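You operate a simulated robot arm through the tools that you are given. There is no shell and no other tool.

The job below is to be done with a simulated robot arm. You get a single attempt, and the scene is never put back.

TASK
Cover all the dough on the white board.
Fine: use the four covers beside it, flat in the grooves; move no dough.

Only the result counts: the job must be done as asked and must still hold three seconds after the hand-in. Knocking over, shifting, dropping, spilling or breaking anything else fails it. Lids that push on must go on centred and level and be pressed home; caps that screw on are set level and turned clockwise until they are tight.

THE ROBOT
A 6-joint arm with a fingered hand, fixed in place. Base frame: the origin is at the foot of the arm, x ahead of it, y to its left, z up; the work surface is at about z = 83. Units: cm, degrees, N and s.
It reaches about 134.6 cm from its shoulder. Its first joint turns from -149.0 to 149.0 degrees. Payload 3.5 kg.
The tool frame sits at the grasp point between the pads (the TCP): z along the fingers, y along the line on which they close. The tips reach 2.6 cm beyond it. Largest opening 13.2 cm; the body of the gripper starts 7.3 cm behind the TCP. The gripper is a hand of 4 fingers: y runs from the thumb to the fingers, the wrist lies at [0, 0, -23.4] in the tool frame, and closing takes about 1.5 s.
Orientation is that of the tool frame in the base frame, as [roll, pitch, yaw] about the fixed x, y, z axes, in that order (R = Rz(yaw) Ry(pitch) Rx(roll)). With the fingers straight down and closing along the base's y, the tool's x points along the base's -x, its y along +y and its z along -z.

THE INTERFACE
- The arm moves only by the tool play_rows. Its argument "targets" is a list of rows, each a list of 6 numbers: the shift along the base's x, y, z in cm, then the turn, a rotation vector about the base's x, y, z in degrees. In form: [[tx, ty, tz, ax, ay, az], ...]. A call has 1 to 20 rows; each row shifts and turns the commanded pose from where the row before left it. "fingers" is the gripper command, from -1 (fully open) to 1 (shut), values between in proportion, set as the call begins (left out, the last holds). Rows are played at 5 a second. More than 5 cm and 8.6 degrees between two rows, or a gripper value outside its range, and nothing of the call is played. A pose out of reach is approached as far as the arm can. The call stops where the force on the tool passes 40 N (or 10 N more than at its start, if that is more) or the arm is blocked; 0.2 s more then pass. Each finger travels about 10.8 cm/s and halts on what it meets, pressing with about 30 N; the grip force reading is that of the motor and also rises with nothing between the fingers. The clock runs only during rows and for 0.2 s after the last one: add rows that do not move to give the fingers time. The reply holds the time, the measured pose of the TCP, the force on the tool along the base axes, the opening and the grip force, in the units named above and with some noise, with the torque about the TCP (base axes, N m) and any sound that the robot's microphone picked up, and new pictures: "pictures" is both (left out), scene, wrist or none.
- Cameras (640 x 400 px; columns grow to the right, rows downward): "scene" is fixed at [40.09, -50.11, 142.04]; the picture's right is [0.50, -0.86, 0.00], its down [-0.60, -0.35, -0.72] and it looks along [0.62, 0.36, -0.70] (base axes); focal length 316 px, centre (320, 200). "wrist" rides on the gripper at [6.8, 0.2, -9.7] in the tool frame; the picture's right is [-0.03, 1.00, 0.00], its down [-0.82, -0.02, -0.58] and it looks along [-0.58, -0.01, 0.82] (tool axes); focal length 270 px, centre (320, 200). There is no depth. A picture from a camera that has moved, and an enlarged one, comes with that camera's place and axes in the base frame and with its lens.
- raise_lower(by): slides the trunk up (or, below 0, down) by that many cm; the arm rides with it, the base frame stays. It gives what a move gives, with no picture.
- finger_targets(finger1, finger2, finger3, thumb_bend): sets how far each is bent, from 0 (flat) to 1 (curled in); at 0.3 the hand is open as for a grip, at 0.7 the pads meet at the TCP. One left out holds its place. A second passes; each finger stops where it meets its share of the squeeze, and holds until it gets a number again. A gripper value or a shape takes the hand back. It gives what a move gives, with no picture; readings hold the bend of each and the force on the fingers (four entries, about 0 where the hand has none), thumb and palm.
- preshape(shape): the hand has 4 fingers and takes this shape, open, in about a second: jaw (thumb against the fingers, like two jaws); tri (thumb and two fingers); tip (a fingertip pinch); poke (one finger out to press); point (the index stretched); flat (the hand flat); cup (the hand cupped); fist (a fist). The gripper value then closes the fingers along that shape, each until it touches; the sizes above hold for jaw. It gives what a move gives, with no picture.
- enlarge(camera, box): a new picture of the part [left, top, right, bottom] of that camera's present view, enlarged. It takes no simulated time.
- sign_off(): hands the job in; it is judged then, once.

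Places have to be worked out from the pictures, the camera data and where the tool is seen. Open the gripper and draw the arm clear of the work before you hand the job in, unless the task says otherwise.

The tools are called after "Emit:" by a JSON object that holds its "fn" and its "kwargs". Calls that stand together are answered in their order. play_rows: Moves the arm, as the interface text tells. Its arguments: {"type":"object","properties":{"targets":{"type":"array","items":{"type":"array","items":{"type":"number"}}},"fingers":{"type":"number"},"pictures":{"type":"string","enum":["both","scene","wrist","none"]}},"required":["targets"]} The other tools are called the same way: raise_lower (by) slides the trunk up or down; preshape (shape) gives the hand a shape; finger_targets (finger1, finger2, finger3, thumb_bend) moves the fingers one by one; enlarge (camera, box) takes an enlarged picture of a part of a camera's view; sign_off () hands the job in.

At the start:

```text
time: 0.0
tool_pos: [77.93, 10.56, 106.57]
ee_rot: [180.0, 0.0, 180.0]
wrist_force: [0.9, -0.1, -0.1]
ft_torque: [-0.01, -0.03, 0.03]
finger_gap: 13.22
grip_force: 0.2
shape: jaw
bend: [0.3, 0.3, 0.3, 0.3]
finger forces: [0.1, 0.0, 0.0, 0.0, 0.1, 0.1]
trunk travel left (down, up): [-96.6, 0.4]
```

scene: 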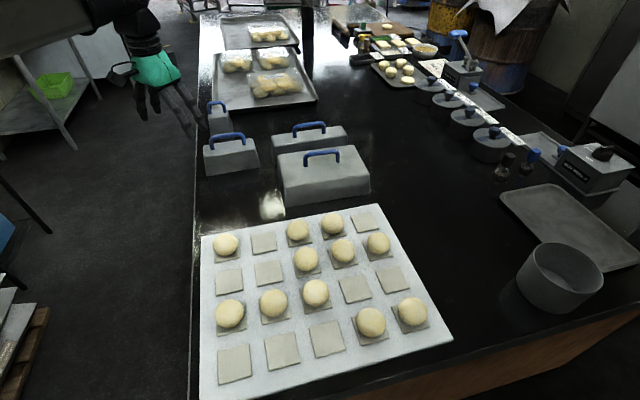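
wrist: 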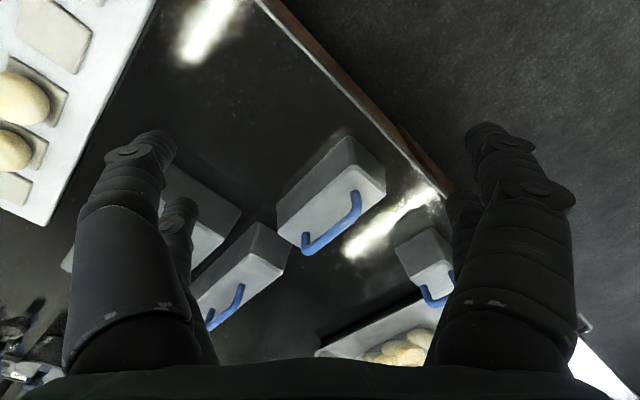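

The scene shows a white board with a 5x4-ish grid of cells with dough, and four covers with blue handles. I'll enlarge the board and covers to measure them.

Emit:
{"fn": "enlarge", "kwargs": {"camera": "scene", "box": [190, 195, 460, 400]}}

Emit:
{"fn": "enlarge", "kwargs": {"camera": "scene", "box": [190, 80, 390, 230]}}

Emit:
{"fn": "enlarge", "kwargs": {"camera": "wrist", "box": [0, 0, 640, 400]}}

```text
1.95 times, centred on (325, 298) of scene
camera zoom: at [40.09, -50.11, 142.04], right [0.5, -0.86, 0.0], down [-0.6, -0.35, -0.72], along [0.62, 0.36, -0.7], focal length 616 px, centre (310, 10)
```

zoom: 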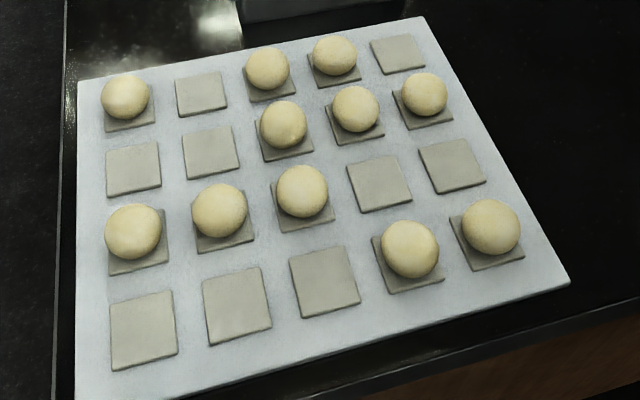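

```text
2.67 times, centred on (290, 155) of scene
camera zoom: at [40.09, -50.11, 142.04], right [0.5, -0.86, 0.0], down [-0.6, -0.35, -0.72], along [0.62, 0.36, -0.7], focal length 841 px, centre (400, 320)
```

zoom: 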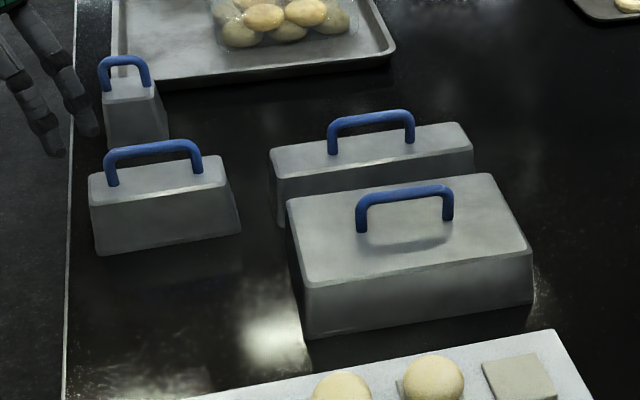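

```text
1.00 times, centred on (320, 200) of wrist (not enlarged: the box is as wide or as high as the picture)
camera zoom: at [71.2, 10.72, 116.31], right [0.03, 1.0, 0.0], down [0.82, -0.02, 0.58], along [0.58, -0.01, -0.82], focal length 270 px, centre (320, 200)
```

zoom: 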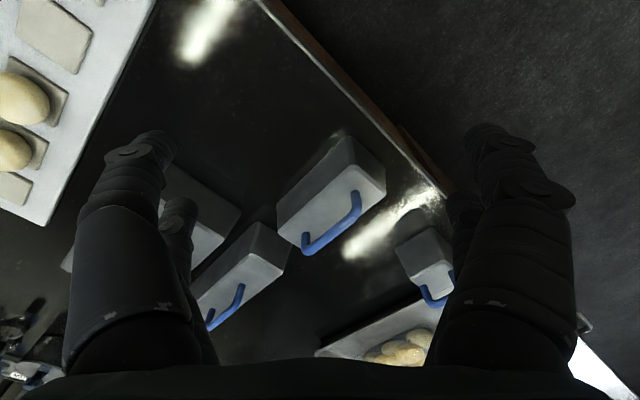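

Dough sits in A1, A3, A4, B3, B4, B5, C1-C3, D4, D5, which matches covers 1x1, 2x3, 1x3 and 1x2. Next I'll zoom on each cover and the board for accurate measurement.

Emit:
{"fn": "enlarge", "kwargs": {"camera": "scene", "box": [270, 135, 380, 205]}}

Emit:
{"fn": "enlarge", "kwargs": {"camera": "scene", "box": [195, 90, 275, 180]}}

Emit:
{"fn": "enlarge", "kwargs": {"camera": "scene", "box": [260, 110, 360, 170]}}

Emit:
{"fn": "enlarge", "kwargs": {"camera": "scene", "box": [195, 200, 325, 290]}}

Emit:
{"fn": "enlarge", "kwargs": {"camera": "scene", "box": [300, 200, 460, 300]}}

Emit:
{"fn": "enlarge", "kwargs": {"camera": "scene", "box": [195, 290, 325, 400]}}

Emit:
{"fn": "enlarge", "kwargs": {"camera": "scene", "box": [310, 270, 460, 370]}}

```text
5.71 times, centred on (325, 170) of scene
camera zoom: at [40.09, -50.11, 142.04], right [0.5, -0.86, 0.0], down [-0.6, -0.35, -0.72], along [0.62, 0.36, -0.7], focal length 1803 px, centre (291, 371)
```

zoom: 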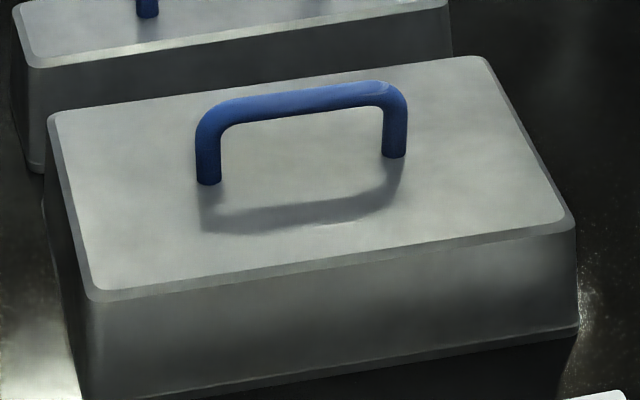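

```text
4.44 times, centred on (235, 135) of scene
camera zoom: at [40.09, -50.11, 142.04], right [0.5, -0.86, 0.0], down [-0.6, -0.35, -0.72], along [0.62, 0.36, -0.7], focal length 1402 px, centre (698, 489)
```

zoom: 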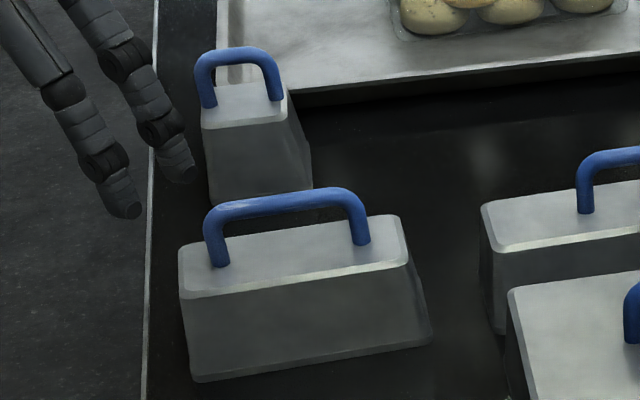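

```text
6.40 times, centred on (310, 140) of scene
camera zoom: at [40.09, -50.11, 142.04], right [0.5, -0.86, 0.0], down [-0.6, -0.35, -0.72], along [0.62, 0.36, -0.7], focal length 2019 px, centre (384, 584)
```

zoom: 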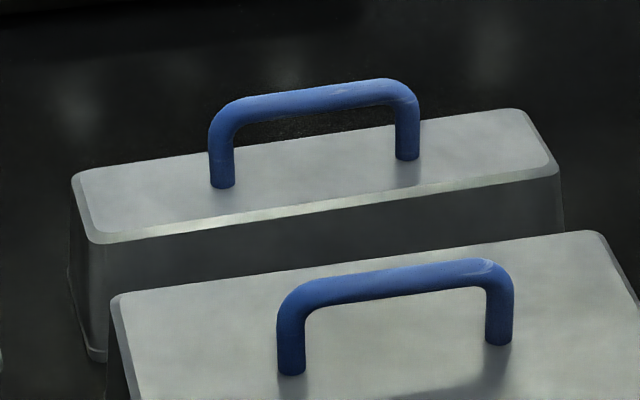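

```text
4.44 times, centred on (260, 245) of scene
camera zoom: at [40.09, -50.11, 142.04], right [0.5, -0.86, 0.0], down [-0.6, -0.35, -0.72], along [0.62, 0.36, -0.7], focal length 1402 px, centre (587, 0)
```

zoom: 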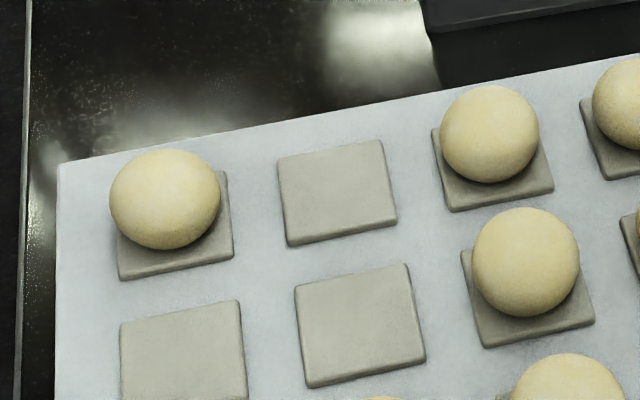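

```text
4.00 times, centred on (380, 250) of scene
camera zoom: at [40.09, -50.11, 142.04], right [0.5, -0.86, 0.0], down [-0.6, -0.35, -0.72], along [0.62, 0.36, -0.7], focal length 1262 px, centre (80, 0)
```

zoom: 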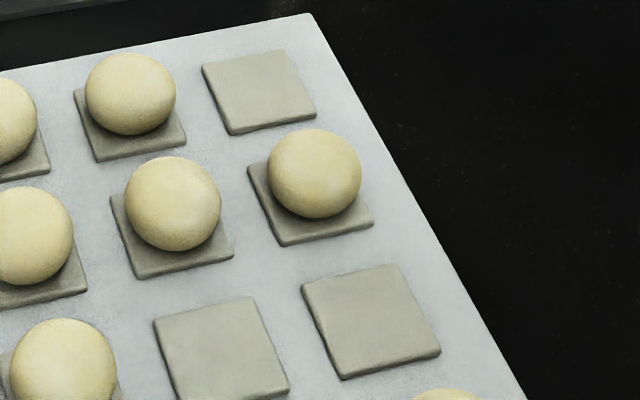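

```text
3.64 times, centred on (260, 345) of scene
camera zoom: at [40.09, -50.11, 142.04], right [0.5, -0.86, 0.0], down [-0.6, -0.35, -0.72], along [0.62, 0.36, -0.7], focal length 1147 px, centre (538, -327)
```

zoom: 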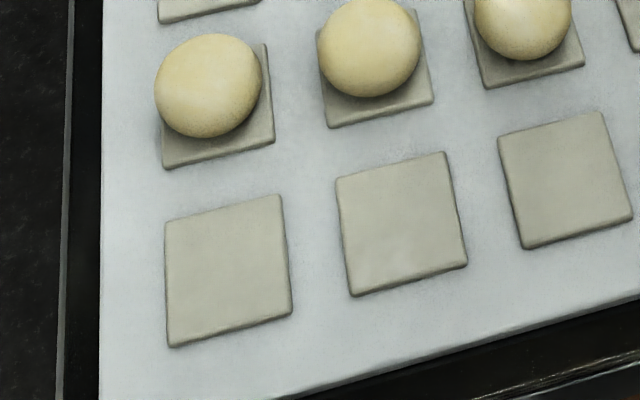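

```text
4.00 times, centred on (385, 320) of scene
camera zoom: at [40.09, -50.11, 142.04], right [0.5, -0.86, 0.0], down [-0.6, -0.35, -0.72], along [0.62, 0.36, -0.7], focal length 1262 px, centre (60, -280)
```

zoom: 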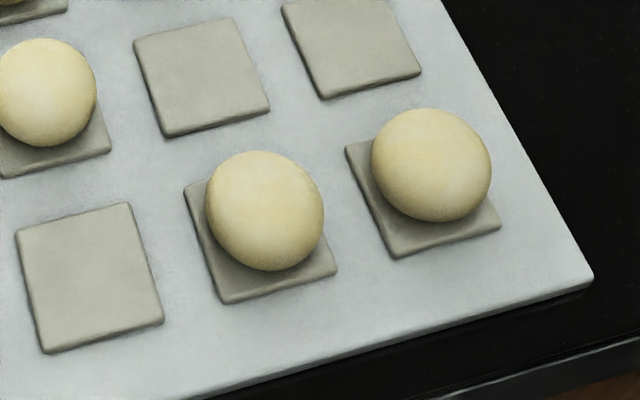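

All covers and the board appear rotated about -45°, so the handles run along [0.7,-0.7]. I'll turn the hand -45° and move it to about (86,-3,115) so the wrist camera can see the big and long covers.

Emit:
{"fn": "play_rows", "kwargs": {"targets": [[1.4, -2.3, 1.5, 0, 0, -7.5], [1.4, -2.3, 1.5, 0, 0, -7.5], [1.4, -2.3, 1.5, 0, 0, -7.5], [1.4, -2.3, 1.5, 0, 0, -7.5], [1.4, -2.3, 1.5, 0, 0, -7.5], [1.4, -2.3, 1.5, 0, 0, -7.5], [0, 0, 0, 0, 0, 0], [0, 0, 0, 0, 0, 0]], "fingers": -1}}

```text
time: 1.8
tool_pos: [86.4, -3.29, 106.81]
ee_rot: [-180.0, 0.0, 135.1]
wrist_force: [0.2, -0.4, -1.6]
ft_torque: [0.0, -0.02, 0.04]
finger_gap: 13.17
grip_force: 0.0
shape: jaw
bend: [0.3, 0.3, 0.3, 0.3]
finger forces: [0.0, 0.0, 0.0, 0.0, 0.0, 0.0]
out of reach, approached as far as the arm can: row 1, 2, 3, 4, 5, 6
trunk travel left (down, up): [-96.6, 0.4]
camera wrist: at [81.84, 1.77, 116.31], right [0.73, 0.69, 0.0], down [0.56, -0.59, 0.58], along [0.4, -0.42, -0.82], focal length 270 px, centre (320, 200)
```

scene: 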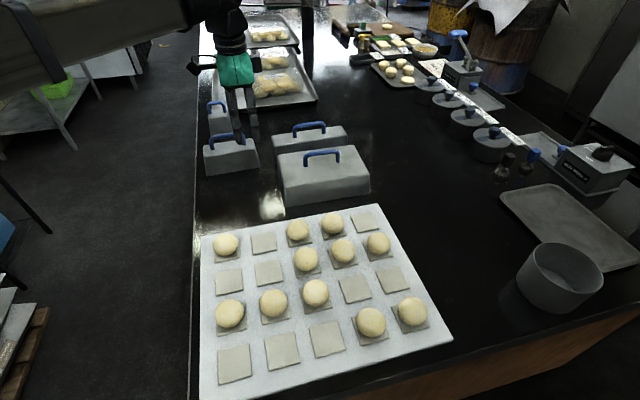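
wrist: 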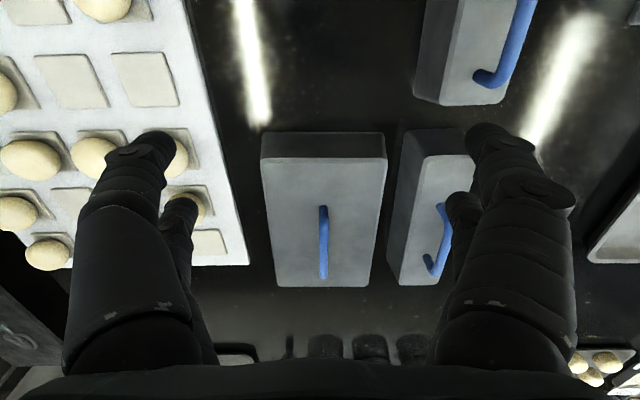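

The upward travel is limited to about z=107, so carrying will have to be routed with care. I'll zoom the wrist camera on the big cover, the long cover and the board edge to triangulate.

Emit:
{"fn": "enlarge", "kwargs": {"camera": "wrist", "box": [245, 120, 405, 300]}}

Emit:
{"fn": "enlarge", "kwargs": {"camera": "wrist", "box": [380, 0, 560, 300]}}

Emit:
{"fn": "enlarge", "kwargs": {"camera": "wrist", "box": [80, 0, 260, 280]}}

```text
2.22 times, centred on (325, 210) of wrist
camera zoom: at [81.84, 1.77, 116.31], right [0.73, 0.69, 0.0], down [0.56, -0.59, 0.58], along [0.4, -0.42, -0.82], focal length 601 px, centre (309, 178)
```

zoom: 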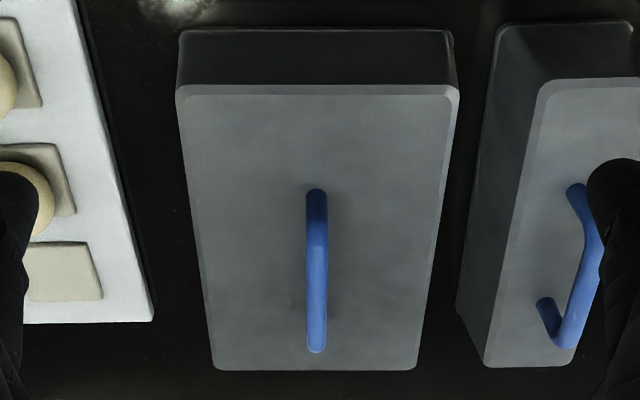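

```text
1.33 times, centred on (470, 150) of wrist
camera zoom: at [81.84, 1.77, 116.31], right [0.73, 0.69, 0.0], down [0.56, -0.59, 0.58], along [0.4, -0.42, -0.82], focal length 360 px, centre (120, 267)
```

zoom: 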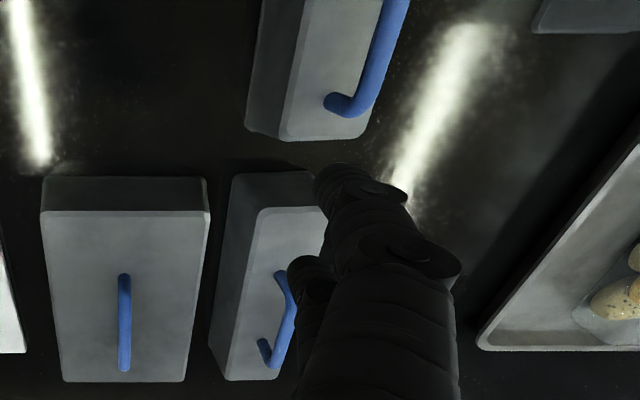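

```text
1.43 times, centred on (170, 140) of wrist
camera zoom: at [81.84, 1.77, 116.31], right [0.73, 0.69, 0.0], down [0.56, -0.59, 0.58], along [0.4, -0.42, -0.82], focal length 386 px, centre (534, 286)
```

zoom: 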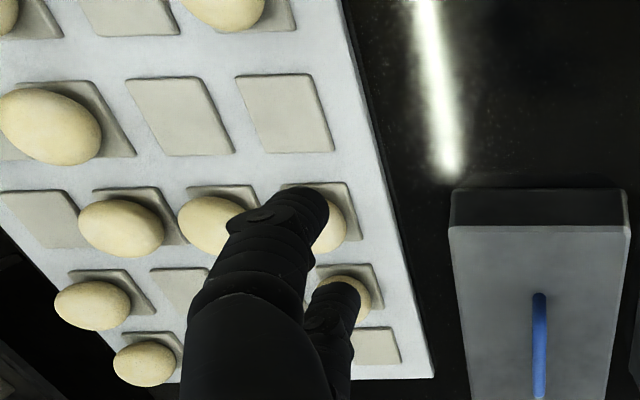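

By triangulation the big cover's handle is centred near (99.2,-16.1), with its bar at z≈92 and the cover top at about 88.8. I'll move above it at about z=100 with the hand open and check the alignment.

Emit:
{"fn": "play_rows", "kwargs": {"targets": [[3.2, -3.2, 0, 0, 0, 0], [3.2, -3.2, -1, 0, 0, 0], [3.2, -3.2, -2, 0, 0, 0], [3.2, -3.2, -3, 0, 0, 0], [0, 0, 0, 0, 0, 0]]}}

```text
refused: row 4 steps farther than a row can; nothing moved
```

Row 4 was a slightly too long step, so I'll repeat the move with smaller steps.

Emit:
{"fn": "play_rows", "kwargs": {"targets": [[2.56, -2.56, 0, 0, 0, 0], [2.56, -2.56, -1, 0, 0, 0], [2.56, -2.56, -1.5, 0, 0, 0], [2.56, -2.56, -1.5, 0, 0, 0], [2.56, -2.56, -2, 0, 0, 0], [0, 0, 0, 0, 0, 0]]}}

```text
time: 3.2
tool_pos: [98.94, -16.05, 106.69]
ee_rot: [-180.0, 0.0, 135.0]
wrist_force: [-0.1, -0.4, -0.6]
ft_torque: [0.0, -0.03, 0.0]
finger_gap: 13.18
grip_force: 0.1
shape: jaw
bend: [0.3, 0.3, 0.3, 0.3]
finger forces: [0.0, 0.0, 0.1, 0.0, 0.0, 0.1]
out of reach, approached as far as the arm can: row 2, 3, 4, 5
trunk travel left (down, up): [-96.6, 0.4]
camera wrist: at [94.43, -11.02, 116.3], right [0.72, 0.69, 0.0], down [0.56, -0.59, 0.58], along [0.4, -0.42, -0.82], focal length 270 px, centre (320, 200)
```

scene: 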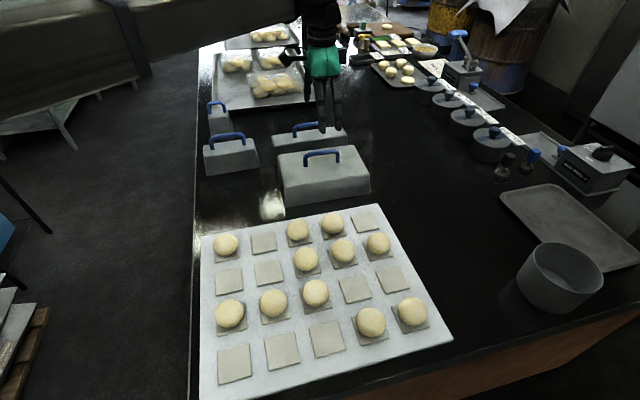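
wrist: 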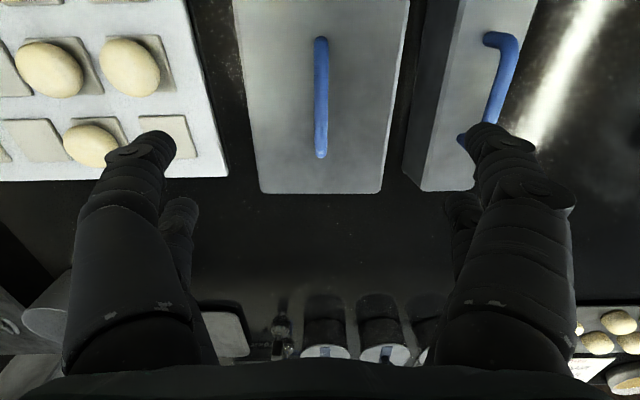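

The x-y motion went as commanded, but z stayed at 106.7 and the z rows were reported out of reach. I'll test a pure z-down move to find out how the arm handles height.

Emit:
{"fn": "play_rows", "kwargs": {"targets": [[0, 0, -1, 0, 0, 0], [0, 0, -1, 0, 0, 0], [0, 0, 0, 0, 0, 0]], "pictures": "none"}}

```text
time: 4.0
tool_pos: [98.97, -15.97, 106.72]
ee_rot: [-179.9, 0.0, 135.1]
wrist_force: [0.0, 0.6, -1.6]
ft_torque: [0.01, -0.01, 0.01]
finger_gap: 13.19
grip_force: 0.1
shape: jaw
bend: [0.3, 0.3, 0.3, 0.3]
finger forces: [0.0, 0.0, 0.0, 0.0, 0.1, 0.0]
out of reach, approached as far as the arm can: row 1, 2
trunk travel left (down, up): [-96.6, 0.4]
```

The arm alone cannot change height with this posture, so I'll lower with the trunk. Going down 5 cm should put the TCP at about z=101.7, clear of the handle.

Emit:
{"fn": "raise_lower", "kwargs": {"by": -5}}

Emit:
{"fn": "enlarge", "kwargs": {"camera": "wrist", "box": [220, 0, 420, 200]}}

```text
time: 4.9
tool_pos: [99.06, -15.87, 101.73]
ee_rot: [179.9, -0.1, 134.9]
wrist_force: [0.1, -0.5, 0.3]
ft_torque: [0.04, 0.01, -0.03]
finger_gap: 13.17
grip_force: 0.1
shape: jaw
bend: [0.3, 0.3, 0.3, 0.3]
finger forces: [0.0, 0.0, 0.0, 0.0, 0.0, 0.1]
trunk travel left (down, up): [-91.6, 5.4]
```

```text
2.00 times, centred on (320, 100) of wrist
camera zoom: at [94.41, -10.97, 111.31], right [0.72, 0.69, 0.0], down [0.56, -0.59, 0.58], along [0.4, -0.42, -0.82], focal length 541 px, centre (320, 400)
```

zoom: 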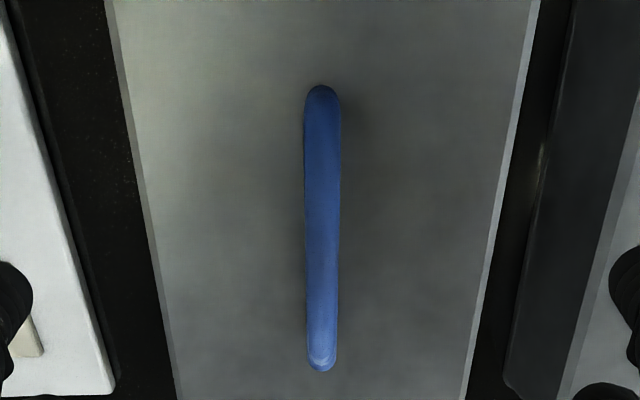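

The handle is almost centred: it is at about (99.25,-15.96) with yaw about -46.4°. I'll make the small correction, then lower 9 cm with the trunk to straddle the bar.

Emit:
{"fn": "play_rows", "kwargs": {"targets": [[0.15, -0.05, 0, 0, 0, -1.4], [0, 0, 0, 0, 0, 0]], "pictures": "none"}}

Emit:
{"fn": "raise_lower", "kwargs": {"by": -6}}

Emit:
{"fn": "enlarge", "kwargs": {"camera": "wrist", "box": [160, 40, 480, 240]}}

Emit:
{"fn": "enlarge", "kwargs": {"camera": "scene", "box": [270, 95, 390, 205]}}

```text
time: 5.5
tool_pos: [99.1, -16.02, 101.78]
ee_rot: [-179.9, 0.0, 133.6]
wrist_force: [-0.8, -0.5, -0.4]
ft_torque: [-0.04, 0.0, 0.02]
finger_gap: 13.2
grip_force: 0.0
shape: jaw
bend: [0.3, 0.3, 0.3, 0.3]
finger forces: [0.0, 0.1, 0.0, 0.0, 0.0, 0.1]
trunk travel left (down, up): [-91.6, 5.4]
```

```text
time: 6.5
tool_pos: [99.16, -16.02, 95.75]
ee_rot: [-179.9, 0.0, 133.6]
wrist_force: [-0.9, 0.8, -0.9]
ft_torque: [-0.04, -0.01, -0.03]
finger_gap: 13.21
grip_force: 0.1
shape: jaw
bend: [0.3, 0.3, 0.3, 0.3]
finger forces: [0.0, 0.0, 0.1, 0.0, 0.0, 0.0]
trunk travel left (down, up): [-85.6, 11.4]
```

```text
2.00 times, centred on (320, 140) of wrist
camera zoom: at [94.69, -10.9, 105.31], right [0.74, 0.67, 0.0], down [0.55, -0.61, 0.58], along [0.39, -0.43, -0.82], focal length 541 px, centre (320, 320)
```

zoom: 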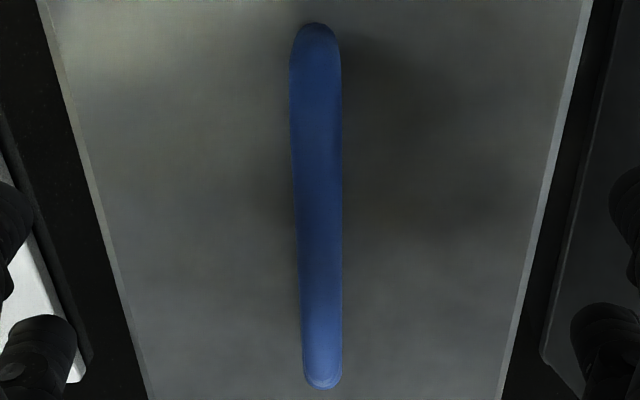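

```text
3.64 times, centred on (330, 150) of scene
camera zoom: at [40.09, -50.11, 142.04], right [0.5, -0.86, 0.0], down [-0.6, -0.35, -0.72], along [0.62, 0.36, -0.7], focal length 1147 px, centre (284, 382)
```

zoom: 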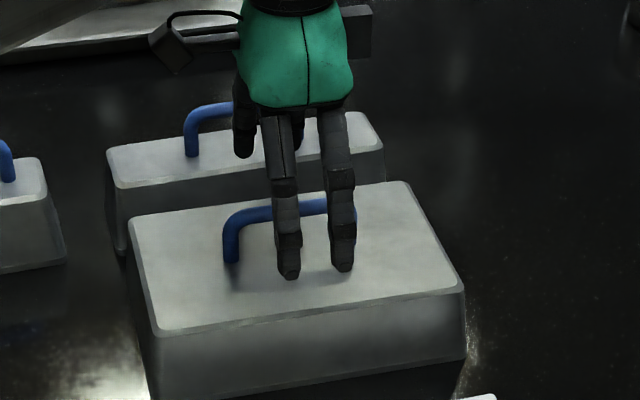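

The fingers straddle the handle correctly with the bar centred. I'll lower the remaining 3.2 cm and close.

Emit:
{"fn": "raise_lower", "kwargs": {"by": -3.2}}

Emit:
{"fn": "enlarge", "kwargs": {"camera": "scene", "box": [270, 95, 390, 205]}}

Emit:
{"fn": "enlarge", "kwargs": {"camera": "wrist", "box": [160, 40, 480, 240]}}

```text
time: 7.3
tool_pos: [99.23, -15.98, 92.51]
ee_rot: [179.9, -0.1, 133.6]
wrist_force: [0.2, -0.7, -0.1]
ft_torque: [0.03, 0.01, -0.04]
finger_gap: 13.2
grip_force: 0.0
shape: jaw
bend: [0.3, 0.3, 0.3, 0.3]
finger forces: [0.0, 0.0, 0.0, 0.0, 0.0, 0.0]
trunk travel left (down, up): [-82.4, 14.6]
```

```text
3.64 times, centred on (330, 150) of scene
camera zoom: at [40.09, -50.11, 142.04], right [0.5, -0.86, 0.0], down [-0.6, -0.35, -0.72], along [0.62, 0.36, -0.7], focal length 1147 px, centre (284, 382)
```

zoom: 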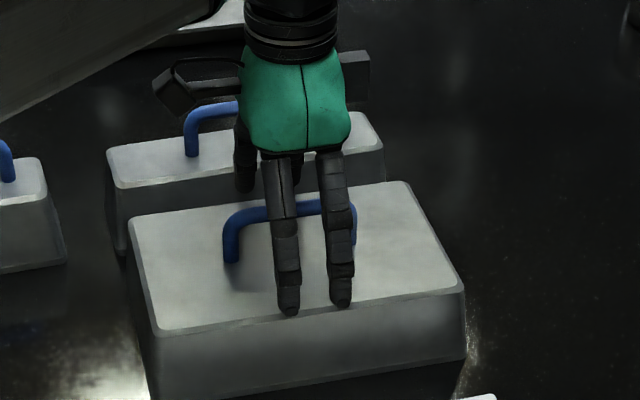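

```text
2.00 times, centred on (320, 140) of wrist
camera zoom: at [94.69, -10.9, 102.11], right [0.74, 0.67, 0.0], down [0.55, -0.61, 0.58], along [0.39, -0.43, -0.82], focal length 541 px, centre (320, 320)
```

zoom: 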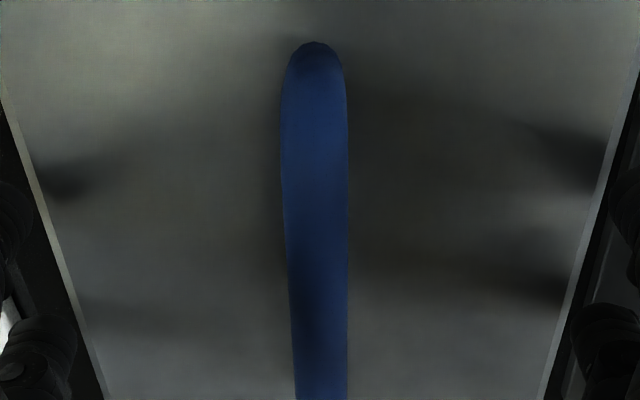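

The hand is at z=92.5 without contact and the bar lies between the pads. I'll close the fingers.

Emit:
{"fn": "play_rows", "kwargs": {"targets": [[0, 0, 0, 0, 0, 0], [0, 0, 0, 0, 0, 0], [0, 0, 0, 0, 0, 0], [0, 0, 0, 0, 0, 0], [0, 0, 0, 0, 0, 0], [0, 0, 0, 0, 0, 0], [0, 0, 0, 0, 0, 0], [0, 0, 0, 0, 0, 0], [0, 0, 0, 0, 0, 0]], "fingers": 1}}

Emit:
{"fn": "enlarge", "kwargs": {"camera": "scene", "box": [270, 95, 390, 205]}}

```text
time: 9.3
tool_pos: [99.29, -15.98, 92.51]
ee_rot: [180.0, 0.0, 133.5]
wrist_force: [0.3, 0.2, 0.6]
ft_torque: [-0.01, 0.02, 0.03]
finger_gap: 0.01
grip_force: 30.2
shape: jaw
bend: [0.62, 0.63, 0.63, 0.7]
finger forces: [0.0, 0.0, 0.1, 0.1, 0.0, 0.0]
trunk travel left (down, up): [-82.4, 14.6]
camera wrist: at [94.7, -10.9, 102.11], right [0.74, 0.67, 0.0], down [0.55, -0.61, 0.58], along [0.39, -0.43, -0.82], focal length 270 px, centre (320, 200)
```

scene: 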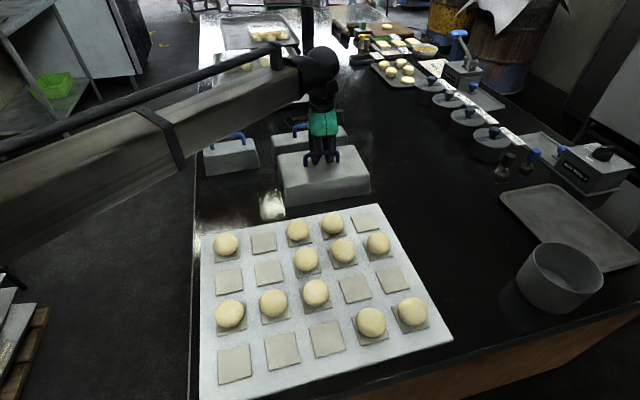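
wrist: 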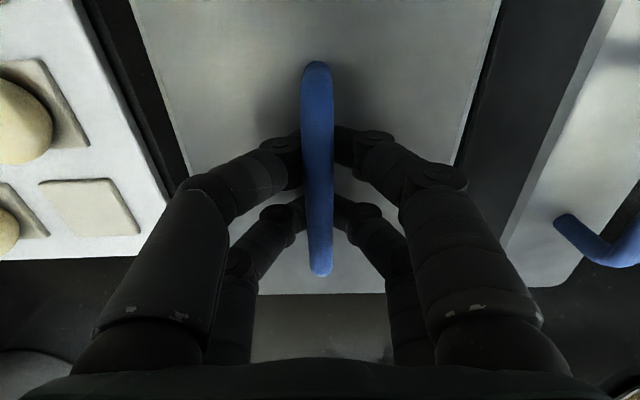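

```text
3.64 times, centred on (330, 150) of scene
camera zoom: at [40.09, -50.11, 142.04], right [0.5, -0.86, 0.0], down [-0.6, -0.35, -0.72], along [0.62, 0.36, -0.7], focal length 1147 px, centre (284, 382)
```

zoom: 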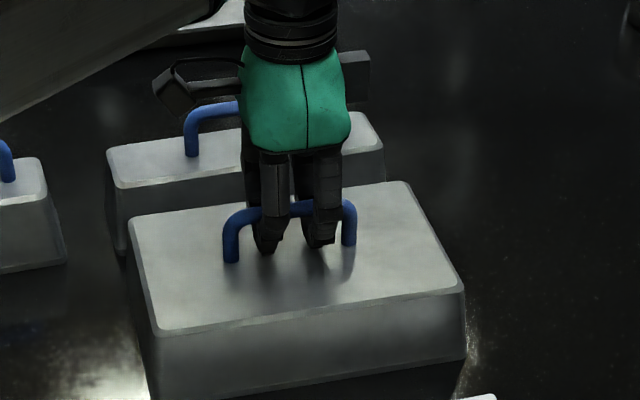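

The gap reads about 0 although the tips sit around the bar, so it may be caged above the fingertips rather than pinched. I'll zoom the wrist and then try a small lift to see how it hangs.

Emit:
{"fn": "enlarge", "kwargs": {"camera": "wrist", "box": [240, 90, 400, 290]}}

Emit:
{"fn": "enlarge", "kwargs": {"camera": "scene", "box": [300, 120, 350, 170]}}

Emit:
{"fn": "raise_lower", "kwargs": {"by": 1.0}}

Emit:
{"fn": "enlarge", "kwargs": {"camera": "scene", "box": [270, 95, 390, 205]}}

```text
2.00 times, centred on (320, 190) of wrist
camera zoom: at [94.7, -10.9, 102.11], right [0.74, 0.67, 0.0], down [0.55, -0.61, 0.58], along [0.39, -0.43, -0.82], focal length 541 px, centre (320, 220)
```

zoom: 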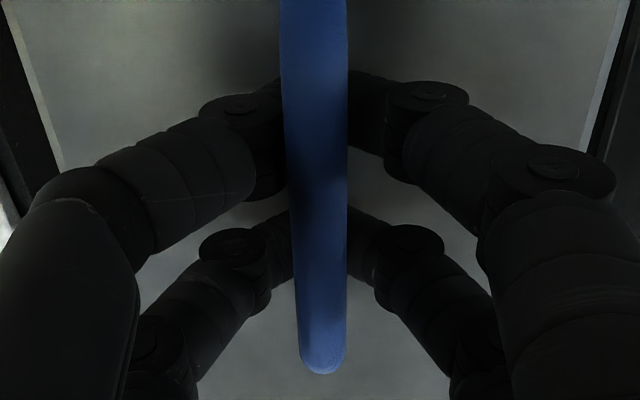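

```text
8.00 times, centred on (325, 145) of scene
camera zoom: at [40.09, -50.11, 142.04], right [0.5, -0.86, 0.0], down [-0.6, -0.35, -0.72], along [0.62, 0.36, -0.7], focal length 2524 px, centre (280, 640)
```

zoom: 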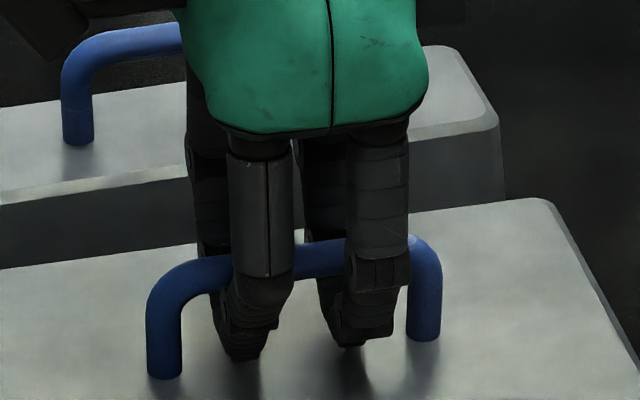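

```text
time: 9.9
tool_pos: [99.27, -15.96, 93.46]
ee_rot: [-180.0, 0.0, 133.6]
wrist_force: [0.2, 0.3, -2.3]
ft_torque: [-0.03, -0.03, 0.01]
finger_gap: 0.01
grip_force: 30.1
shape: jaw
bend: [0.63, 0.63, 0.63, 0.7]
finger forces: [0.0, 0.1, 0.0, 0.1, 0.1, 0.0]
trunk travel left (down, up): [-83.4, 13.6]
```

```text
3.64 times, centred on (330, 150) of scene
camera zoom: at [40.09, -50.11, 142.04], right [0.5, -0.86, 0.0], down [-0.6, -0.35, -0.72], along [0.62, 0.36, -0.7], focal length 1147 px, centre (284, 382)
```

zoom: 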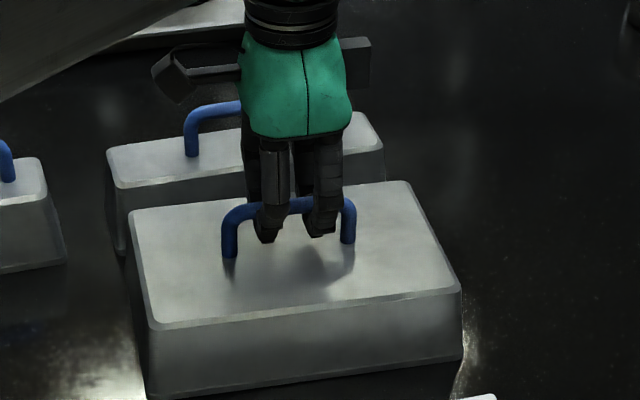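

The cover appears to have risen a bit with the hand. I'll lift 2 cm more and check that it hangs level.

Emit:
{"fn": "raise_lower", "kwargs": {"by": 2.0}}

Emit:
{"fn": "enlarge", "kwargs": {"camera": "scene", "box": [270, 95, 390, 205]}}

Emit:
{"fn": "enlarge", "kwargs": {"camera": "wrist", "box": [160, 0, 480, 290]}}

```text
time: 10.5
tool_pos: [99.19, -15.98, 95.46]
ee_rot: [-180.0, 0.0, 133.6]
wrist_force: [-0.3, 0.0, -3.4]
ft_torque: [0.0, 0.02, -0.01]
finger_gap: 0.0
grip_force: 30.5
shape: jaw
bend: [0.63, 0.59, 0.68, 0.7]
finger forces: [0.0, 0.0, 0.0, 0.0, 0.0, 0.1]
trunk travel left (down, up): [-85.4, 11.6]
```

```text
3.64 times, centred on (330, 150) of scene
camera zoom: at [40.09, -50.11, 142.04], right [0.5, -0.86, 0.0], down [-0.6, -0.35, -0.72], along [0.62, 0.36, -0.7], focal length 1147 px, centre (284, 382)
```

zoom: 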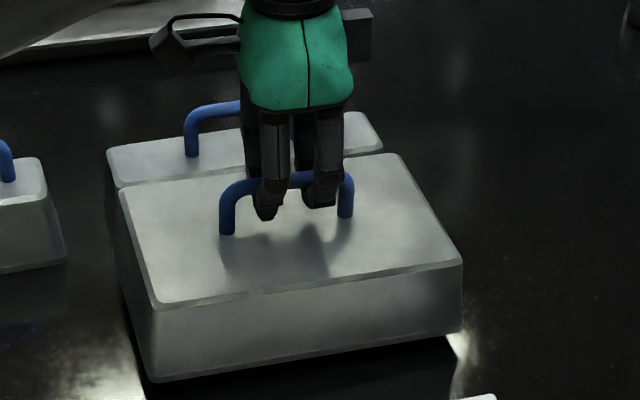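

```text
1.38 times, centred on (320, 145) of wrist
camera zoom: at [94.74, -10.9, 105.07], right [0.74, 0.67, 0.0], down [0.55, -0.61, 0.58], along [0.39, -0.43, -0.82], focal length 373 px, centre (320, 276)
```

zoom: 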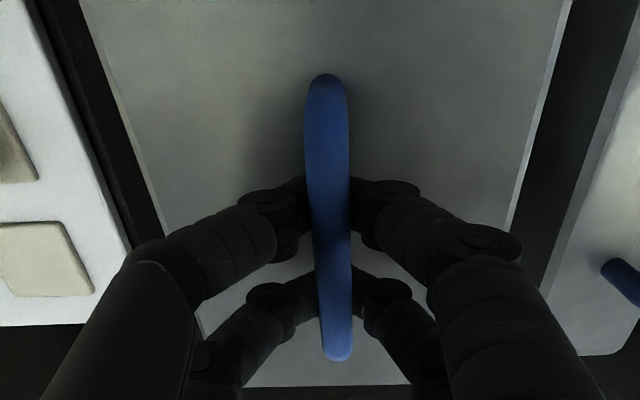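

The cover hangs essentially level from the hooked fingers, and my fit of the board grid puts the 2x3 target centre at about (81.25,-30.73). I'll raise it well above the dough and then carry it over slowly.

Emit:
{"fn": "raise_lower", "kwargs": {"by": 7}}

Emit:
{"fn": "play_rows", "kwargs": {"targets": [[-1.8, -1.48, 0, 0, 0, 0], [-1.8, -1.48, 0, 0, 0, 0], [-1.8, -1.48, 0, 0, 0, 0], [-1.8, -1.48, 0, 0, 0, 0], [-1.8, -1.48, 0, 0, 0, 0], [-1.8, -1.48, 0, 0, 0, 0], [-1.8, -1.48, 0, 0, 0, 0], [-1.8, -1.48, 0, 0, 0, 0], [-1.8, -1.48, 0, 0, 0, 0], [-1.8, -1.48, 0, 0, 0, 0], [0, 0, 0, 0, 0, 0], [0, 0, 0, 0, 0, 0]]}}

Emit:
{"fn": "enlarge", "kwargs": {"camera": "scene", "box": [260, 140, 460, 290]}}

```text
time: 11.6
tool_pos: [99.3, -16.11, 102.47]
ee_rot: [180.0, 0.1, 133.7]
wrist_force: [1.3, 0.7, -3.1]
ft_torque: [-0.03, 0.01, 0.01]
finger_gap: 0.0
grip_force: 30.0
shape: jaw
bend: [0.63, 0.59, 0.68, 0.7]
finger forces: [0.0, 0.0, 0.0, 0.1, 0.0, 0.0]
trunk travel left (down, up): [-92.4, 4.6]
```

```text
time: 14.2
tool_pos: [81.22, -30.66, 102.45]
ee_rot: [-180.0, 0.0, 133.6]
wrist_force: [0.5, 0.4, -4.2]
ft_torque: [0.0, 0.0, 0.01]
finger_gap: 0.0
grip_force: 30.2
shape: jaw
bend: [0.63, 0.59, 0.68, 0.7]
finger forces: [0.0, 0.0, 0.0, 0.0, 0.0, 0.1]
trunk travel left (down, up): [-92.4, 4.6]
camera wrist: at [76.7, -25.67, 112.08], right [0.74, 0.67, 0.0], down [0.55, -0.61, 0.58], along [0.39, -0.43, -0.82], focal length 270 px, centre (320, 200)
```

scene: 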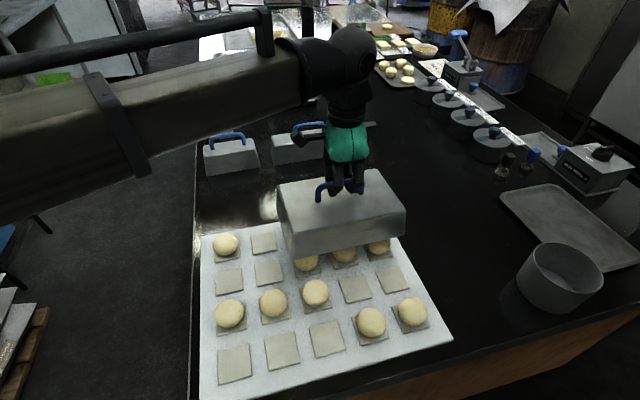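
wrist: 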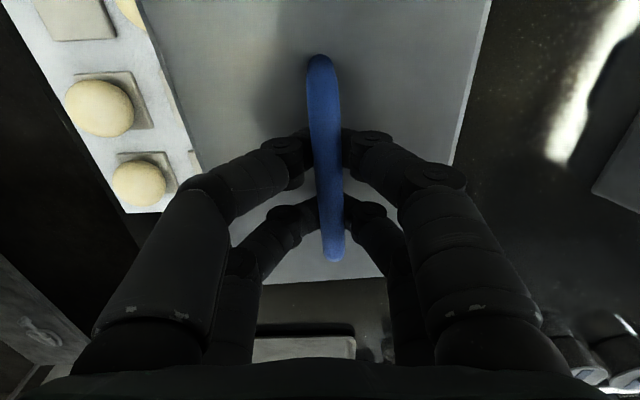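

```text
2.67 times, centred on (360, 215) of scene
camera zoom: at [40.09, -50.11, 142.04], right [0.5, -0.86, 0.0], down [-0.6, -0.35, -0.72], along [0.62, 0.36, -0.7], focal length 841 px, centre (213, 160)
```

zoom: 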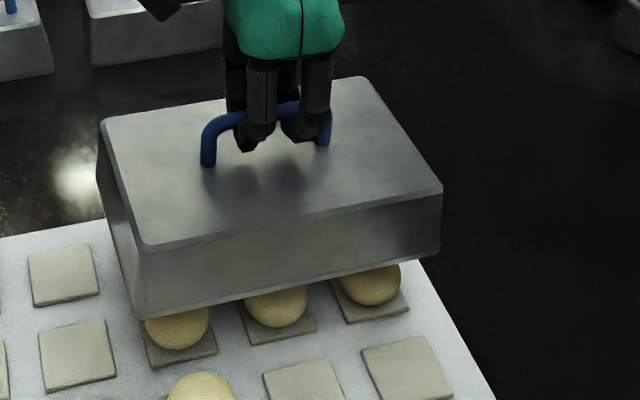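

The cover hangs above the target rectangle. I'll zoom in on its corners to measure the yaw and level before lowering.

Emit:
{"fn": "enlarge", "kwargs": {"camera": "scene", "box": [265, 160, 415, 265]}}

Emit:
{"fn": "enlarge", "kwargs": {"camera": "wrist", "box": [130, 0, 510, 290]}}

```text
3.81 times, centred on (340, 212) of scene
camera zoom: at [40.09, -50.11, 142.04], right [0.5, -0.86, 0.0], down [-0.6, -0.35, -0.72], along [0.62, 0.36, -0.7], focal length 1202 px, centre (244, 152)
```

zoom: 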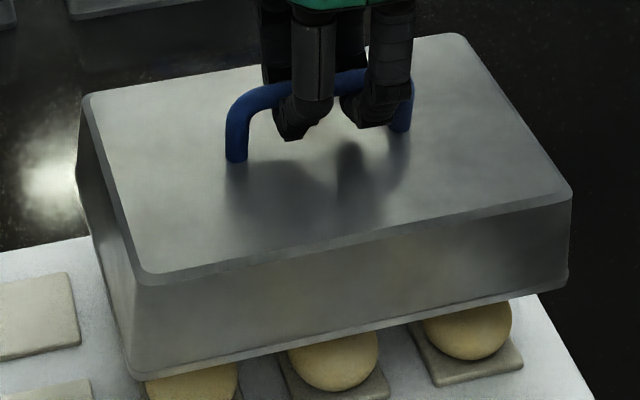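

```text
1.38 times, centred on (320, 145) of wrist
camera zoom: at [76.7, -25.67, 112.08], right [0.74, 0.67, 0.0], down [0.55, -0.61, 0.58], along [0.39, -0.43, -0.82], focal length 373 px, centre (320, 276)
```

zoom: 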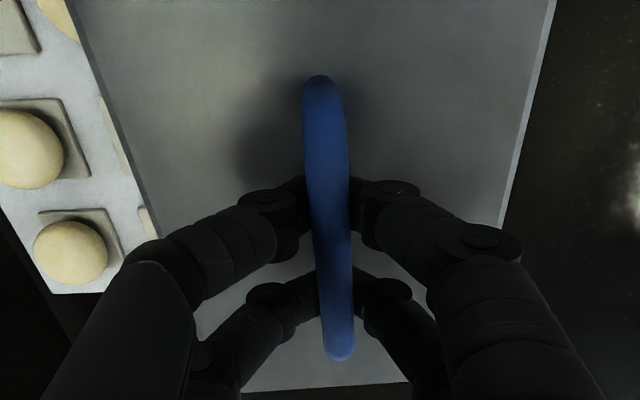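

I need more exact corner positions, so I'll zoom tightly on each corner of the hanging cover.

Emit:
{"fn": "enlarge", "kwargs": {"camera": "scene", "box": [270, 215, 330, 265]}}

Emit:
{"fn": "enlarge", "kwargs": {"camera": "scene", "box": [375, 190, 425, 250]}}

Emit:
{"fn": "enlarge", "kwargs": {"camera": "scene", "box": [265, 170, 325, 220]}}

Emit:
{"fn": "enlarge", "kwargs": {"camera": "scene", "box": [355, 155, 415, 205]}}

```text
8.00 times, centred on (300, 240) of scene
camera zoom: at [40.09, -50.11, 142.04], right [0.5, -0.86, 0.0], down [-0.6, -0.35, -0.72], along [0.62, 0.36, -0.7], focal length 2524 px, centre (480, -120)
```

zoom: 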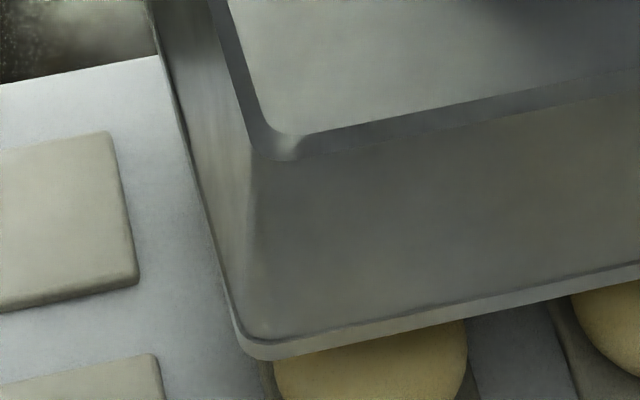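

```text
6.67 times, centred on (400, 220) of scene
camera zoom: at [40.09, -50.11, 142.04], right [0.5, -0.86, 0.0], down [-0.6, -0.35, -0.72], along [0.62, 0.36, -0.7], focal length 2103 px, centre (-213, 67)
```

zoom: 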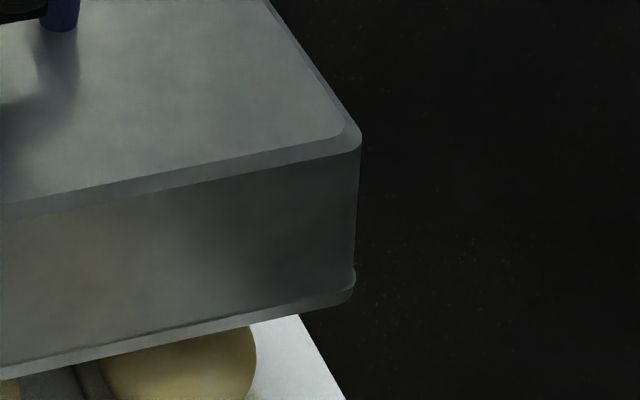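

```text
8.00 times, centred on (295, 195) of scene
camera zoom: at [40.09, -50.11, 142.04], right [0.5, -0.86, 0.0], down [-0.6, -0.35, -0.72], along [0.62, 0.36, -0.7], focal length 2524 px, centre (520, 240)
```

zoom: 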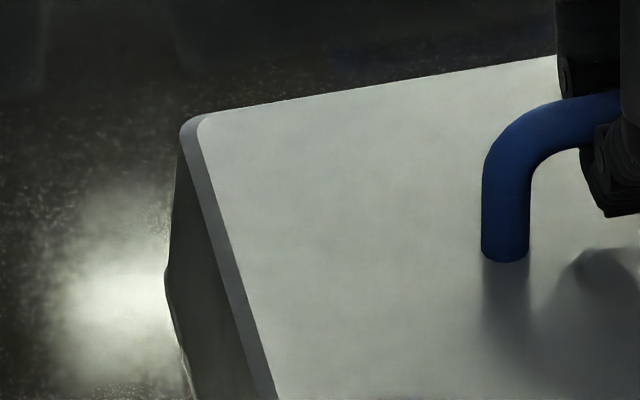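

```text
8.00 times, centred on (385, 180) of scene
camera zoom: at [40.09, -50.11, 142.04], right [0.5, -0.86, 0.0], down [-0.6, -0.35, -0.72], along [0.62, 0.36, -0.7], focal length 2524 px, centre (-200, 360)
```

zoom: 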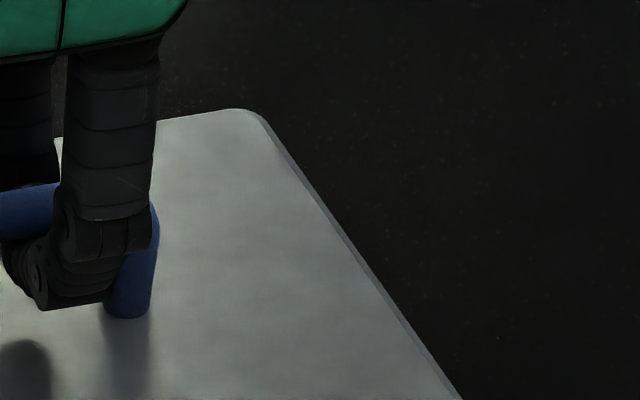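

The rim is 23.7 cm long with a small lip. It is centred to within about 0.3 cm of the target, and its yaw is about -44.3° against the board's -45.2°. I'll turn it -0.9°, lower 5 cm and compare the rim with the pad rows again.

Emit:
{"fn": "play_rows", "kwargs": {"targets": [[0.1, -0.05, 0, 0, 0, -0.9], [0, 0, 0, 0, 0, 0]], "pictures": "none"}}

Emit:
{"fn": "raise_lower", "kwargs": {"by": -5}}

Emit:
{"fn": "enlarge", "kwargs": {"camera": "scene", "box": [265, 170, 425, 285]}}

Emit:
{"fn": "enlarge", "kwargs": {"camera": "scene", "box": [265, 235, 325, 285]}}

Emit:
{"fn": "enlarge", "kwargs": {"camera": "scene", "box": [365, 215, 425, 265]}}

Emit:
{"fn": "enlarge", "kwargs": {"camera": "wrist", "box": [0, 0, 320, 290]}}

```text
time: 14.8
tool_pos: [81.3, -30.76, 102.49]
ee_rot: [-179.9, 0.0, 132.7]
wrist_force: [0.2, -0.3, -3.0]
ft_torque: [0.0, 0.02, -0.01]
finger_gap: 0.01
grip_force: 30.4
shape: jaw
bend: [0.63, 0.59, 0.68, 0.7]
finger forces: [0.1, 0.0, 0.0, 0.0, 0.0, 0.0]
trunk travel left (down, up): [-92.4, 4.6]
```

```text
time: 15.7
tool_pos: [81.32, -30.82, 97.5]
ee_rot: [179.9, 0.0, 132.7]
wrist_force: [0.5, -0.4, -2.6]
ft_torque: [0.0, -0.02, -0.02]
finger_gap: 0.01
grip_force: 30.2
shape: jaw
bend: [0.63, 0.59, 0.68, 0.7]
finger forces: [0.0, 0.0, 0.0, 0.0, 0.0, 0.0]
trunk travel left (down, up): [-87.4, 9.6]
```

```text
3.48 times, centred on (345, 228) of scene
camera zoom: at [40.09, -50.11, 142.04], right [0.5, -0.86, 0.0], down [-0.6, -0.35, -0.72], along [0.62, 0.36, -0.7], focal length 1097 px, centre (233, 104)
```

zoom: 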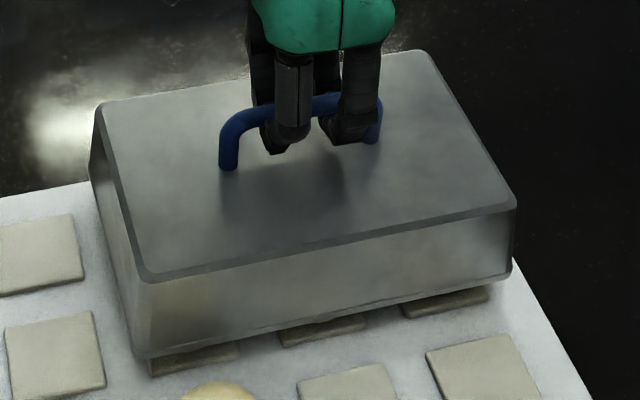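

```text
8.00 times, centred on (295, 260) of scene
camera zoom: at [40.09, -50.11, 142.04], right [0.5, -0.86, 0.0], down [-0.6, -0.35, -0.72], along [0.62, 0.36, -0.7], focal length 2524 px, centre (520, -280)
```

zoom: 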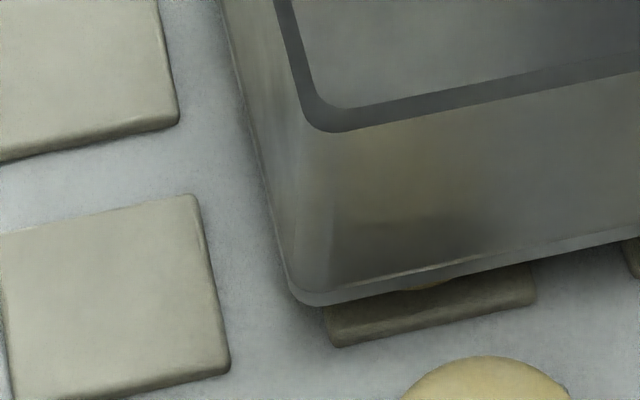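

```text
8.00 times, centred on (395, 240) of scene
camera zoom: at [40.09, -50.11, 142.04], right [0.5, -0.86, 0.0], down [-0.6, -0.35, -0.72], along [0.62, 0.36, -0.7], focal length 2524 px, centre (-280, -120)
```

zoom: 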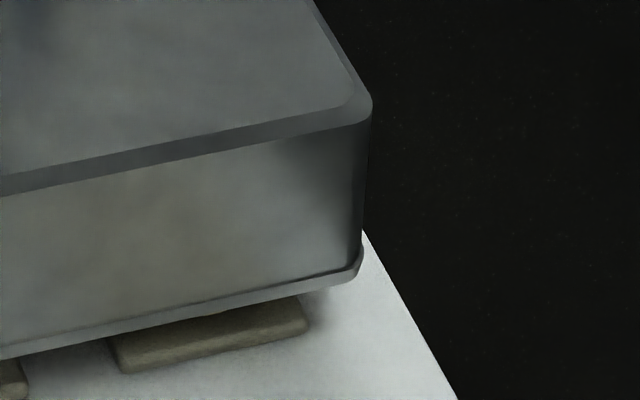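

```text
1.38 times, centred on (160, 145) of wrist
camera zoom: at [76.91, -25.65, 107.09], right [0.75, 0.66, 0.0], down [0.54, -0.61, 0.58], along [0.38, -0.43, -0.82], focal length 373 px, centre (541, 276)
```

zoom: 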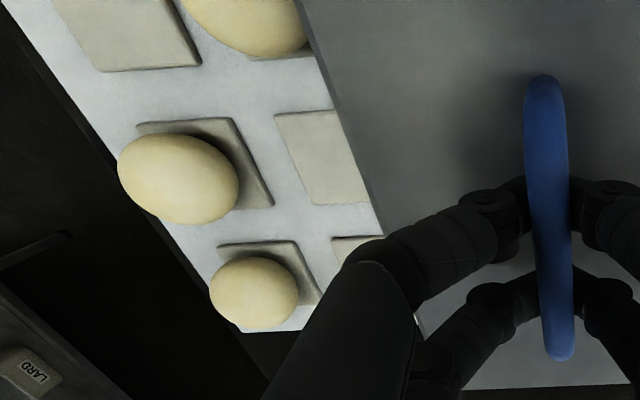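

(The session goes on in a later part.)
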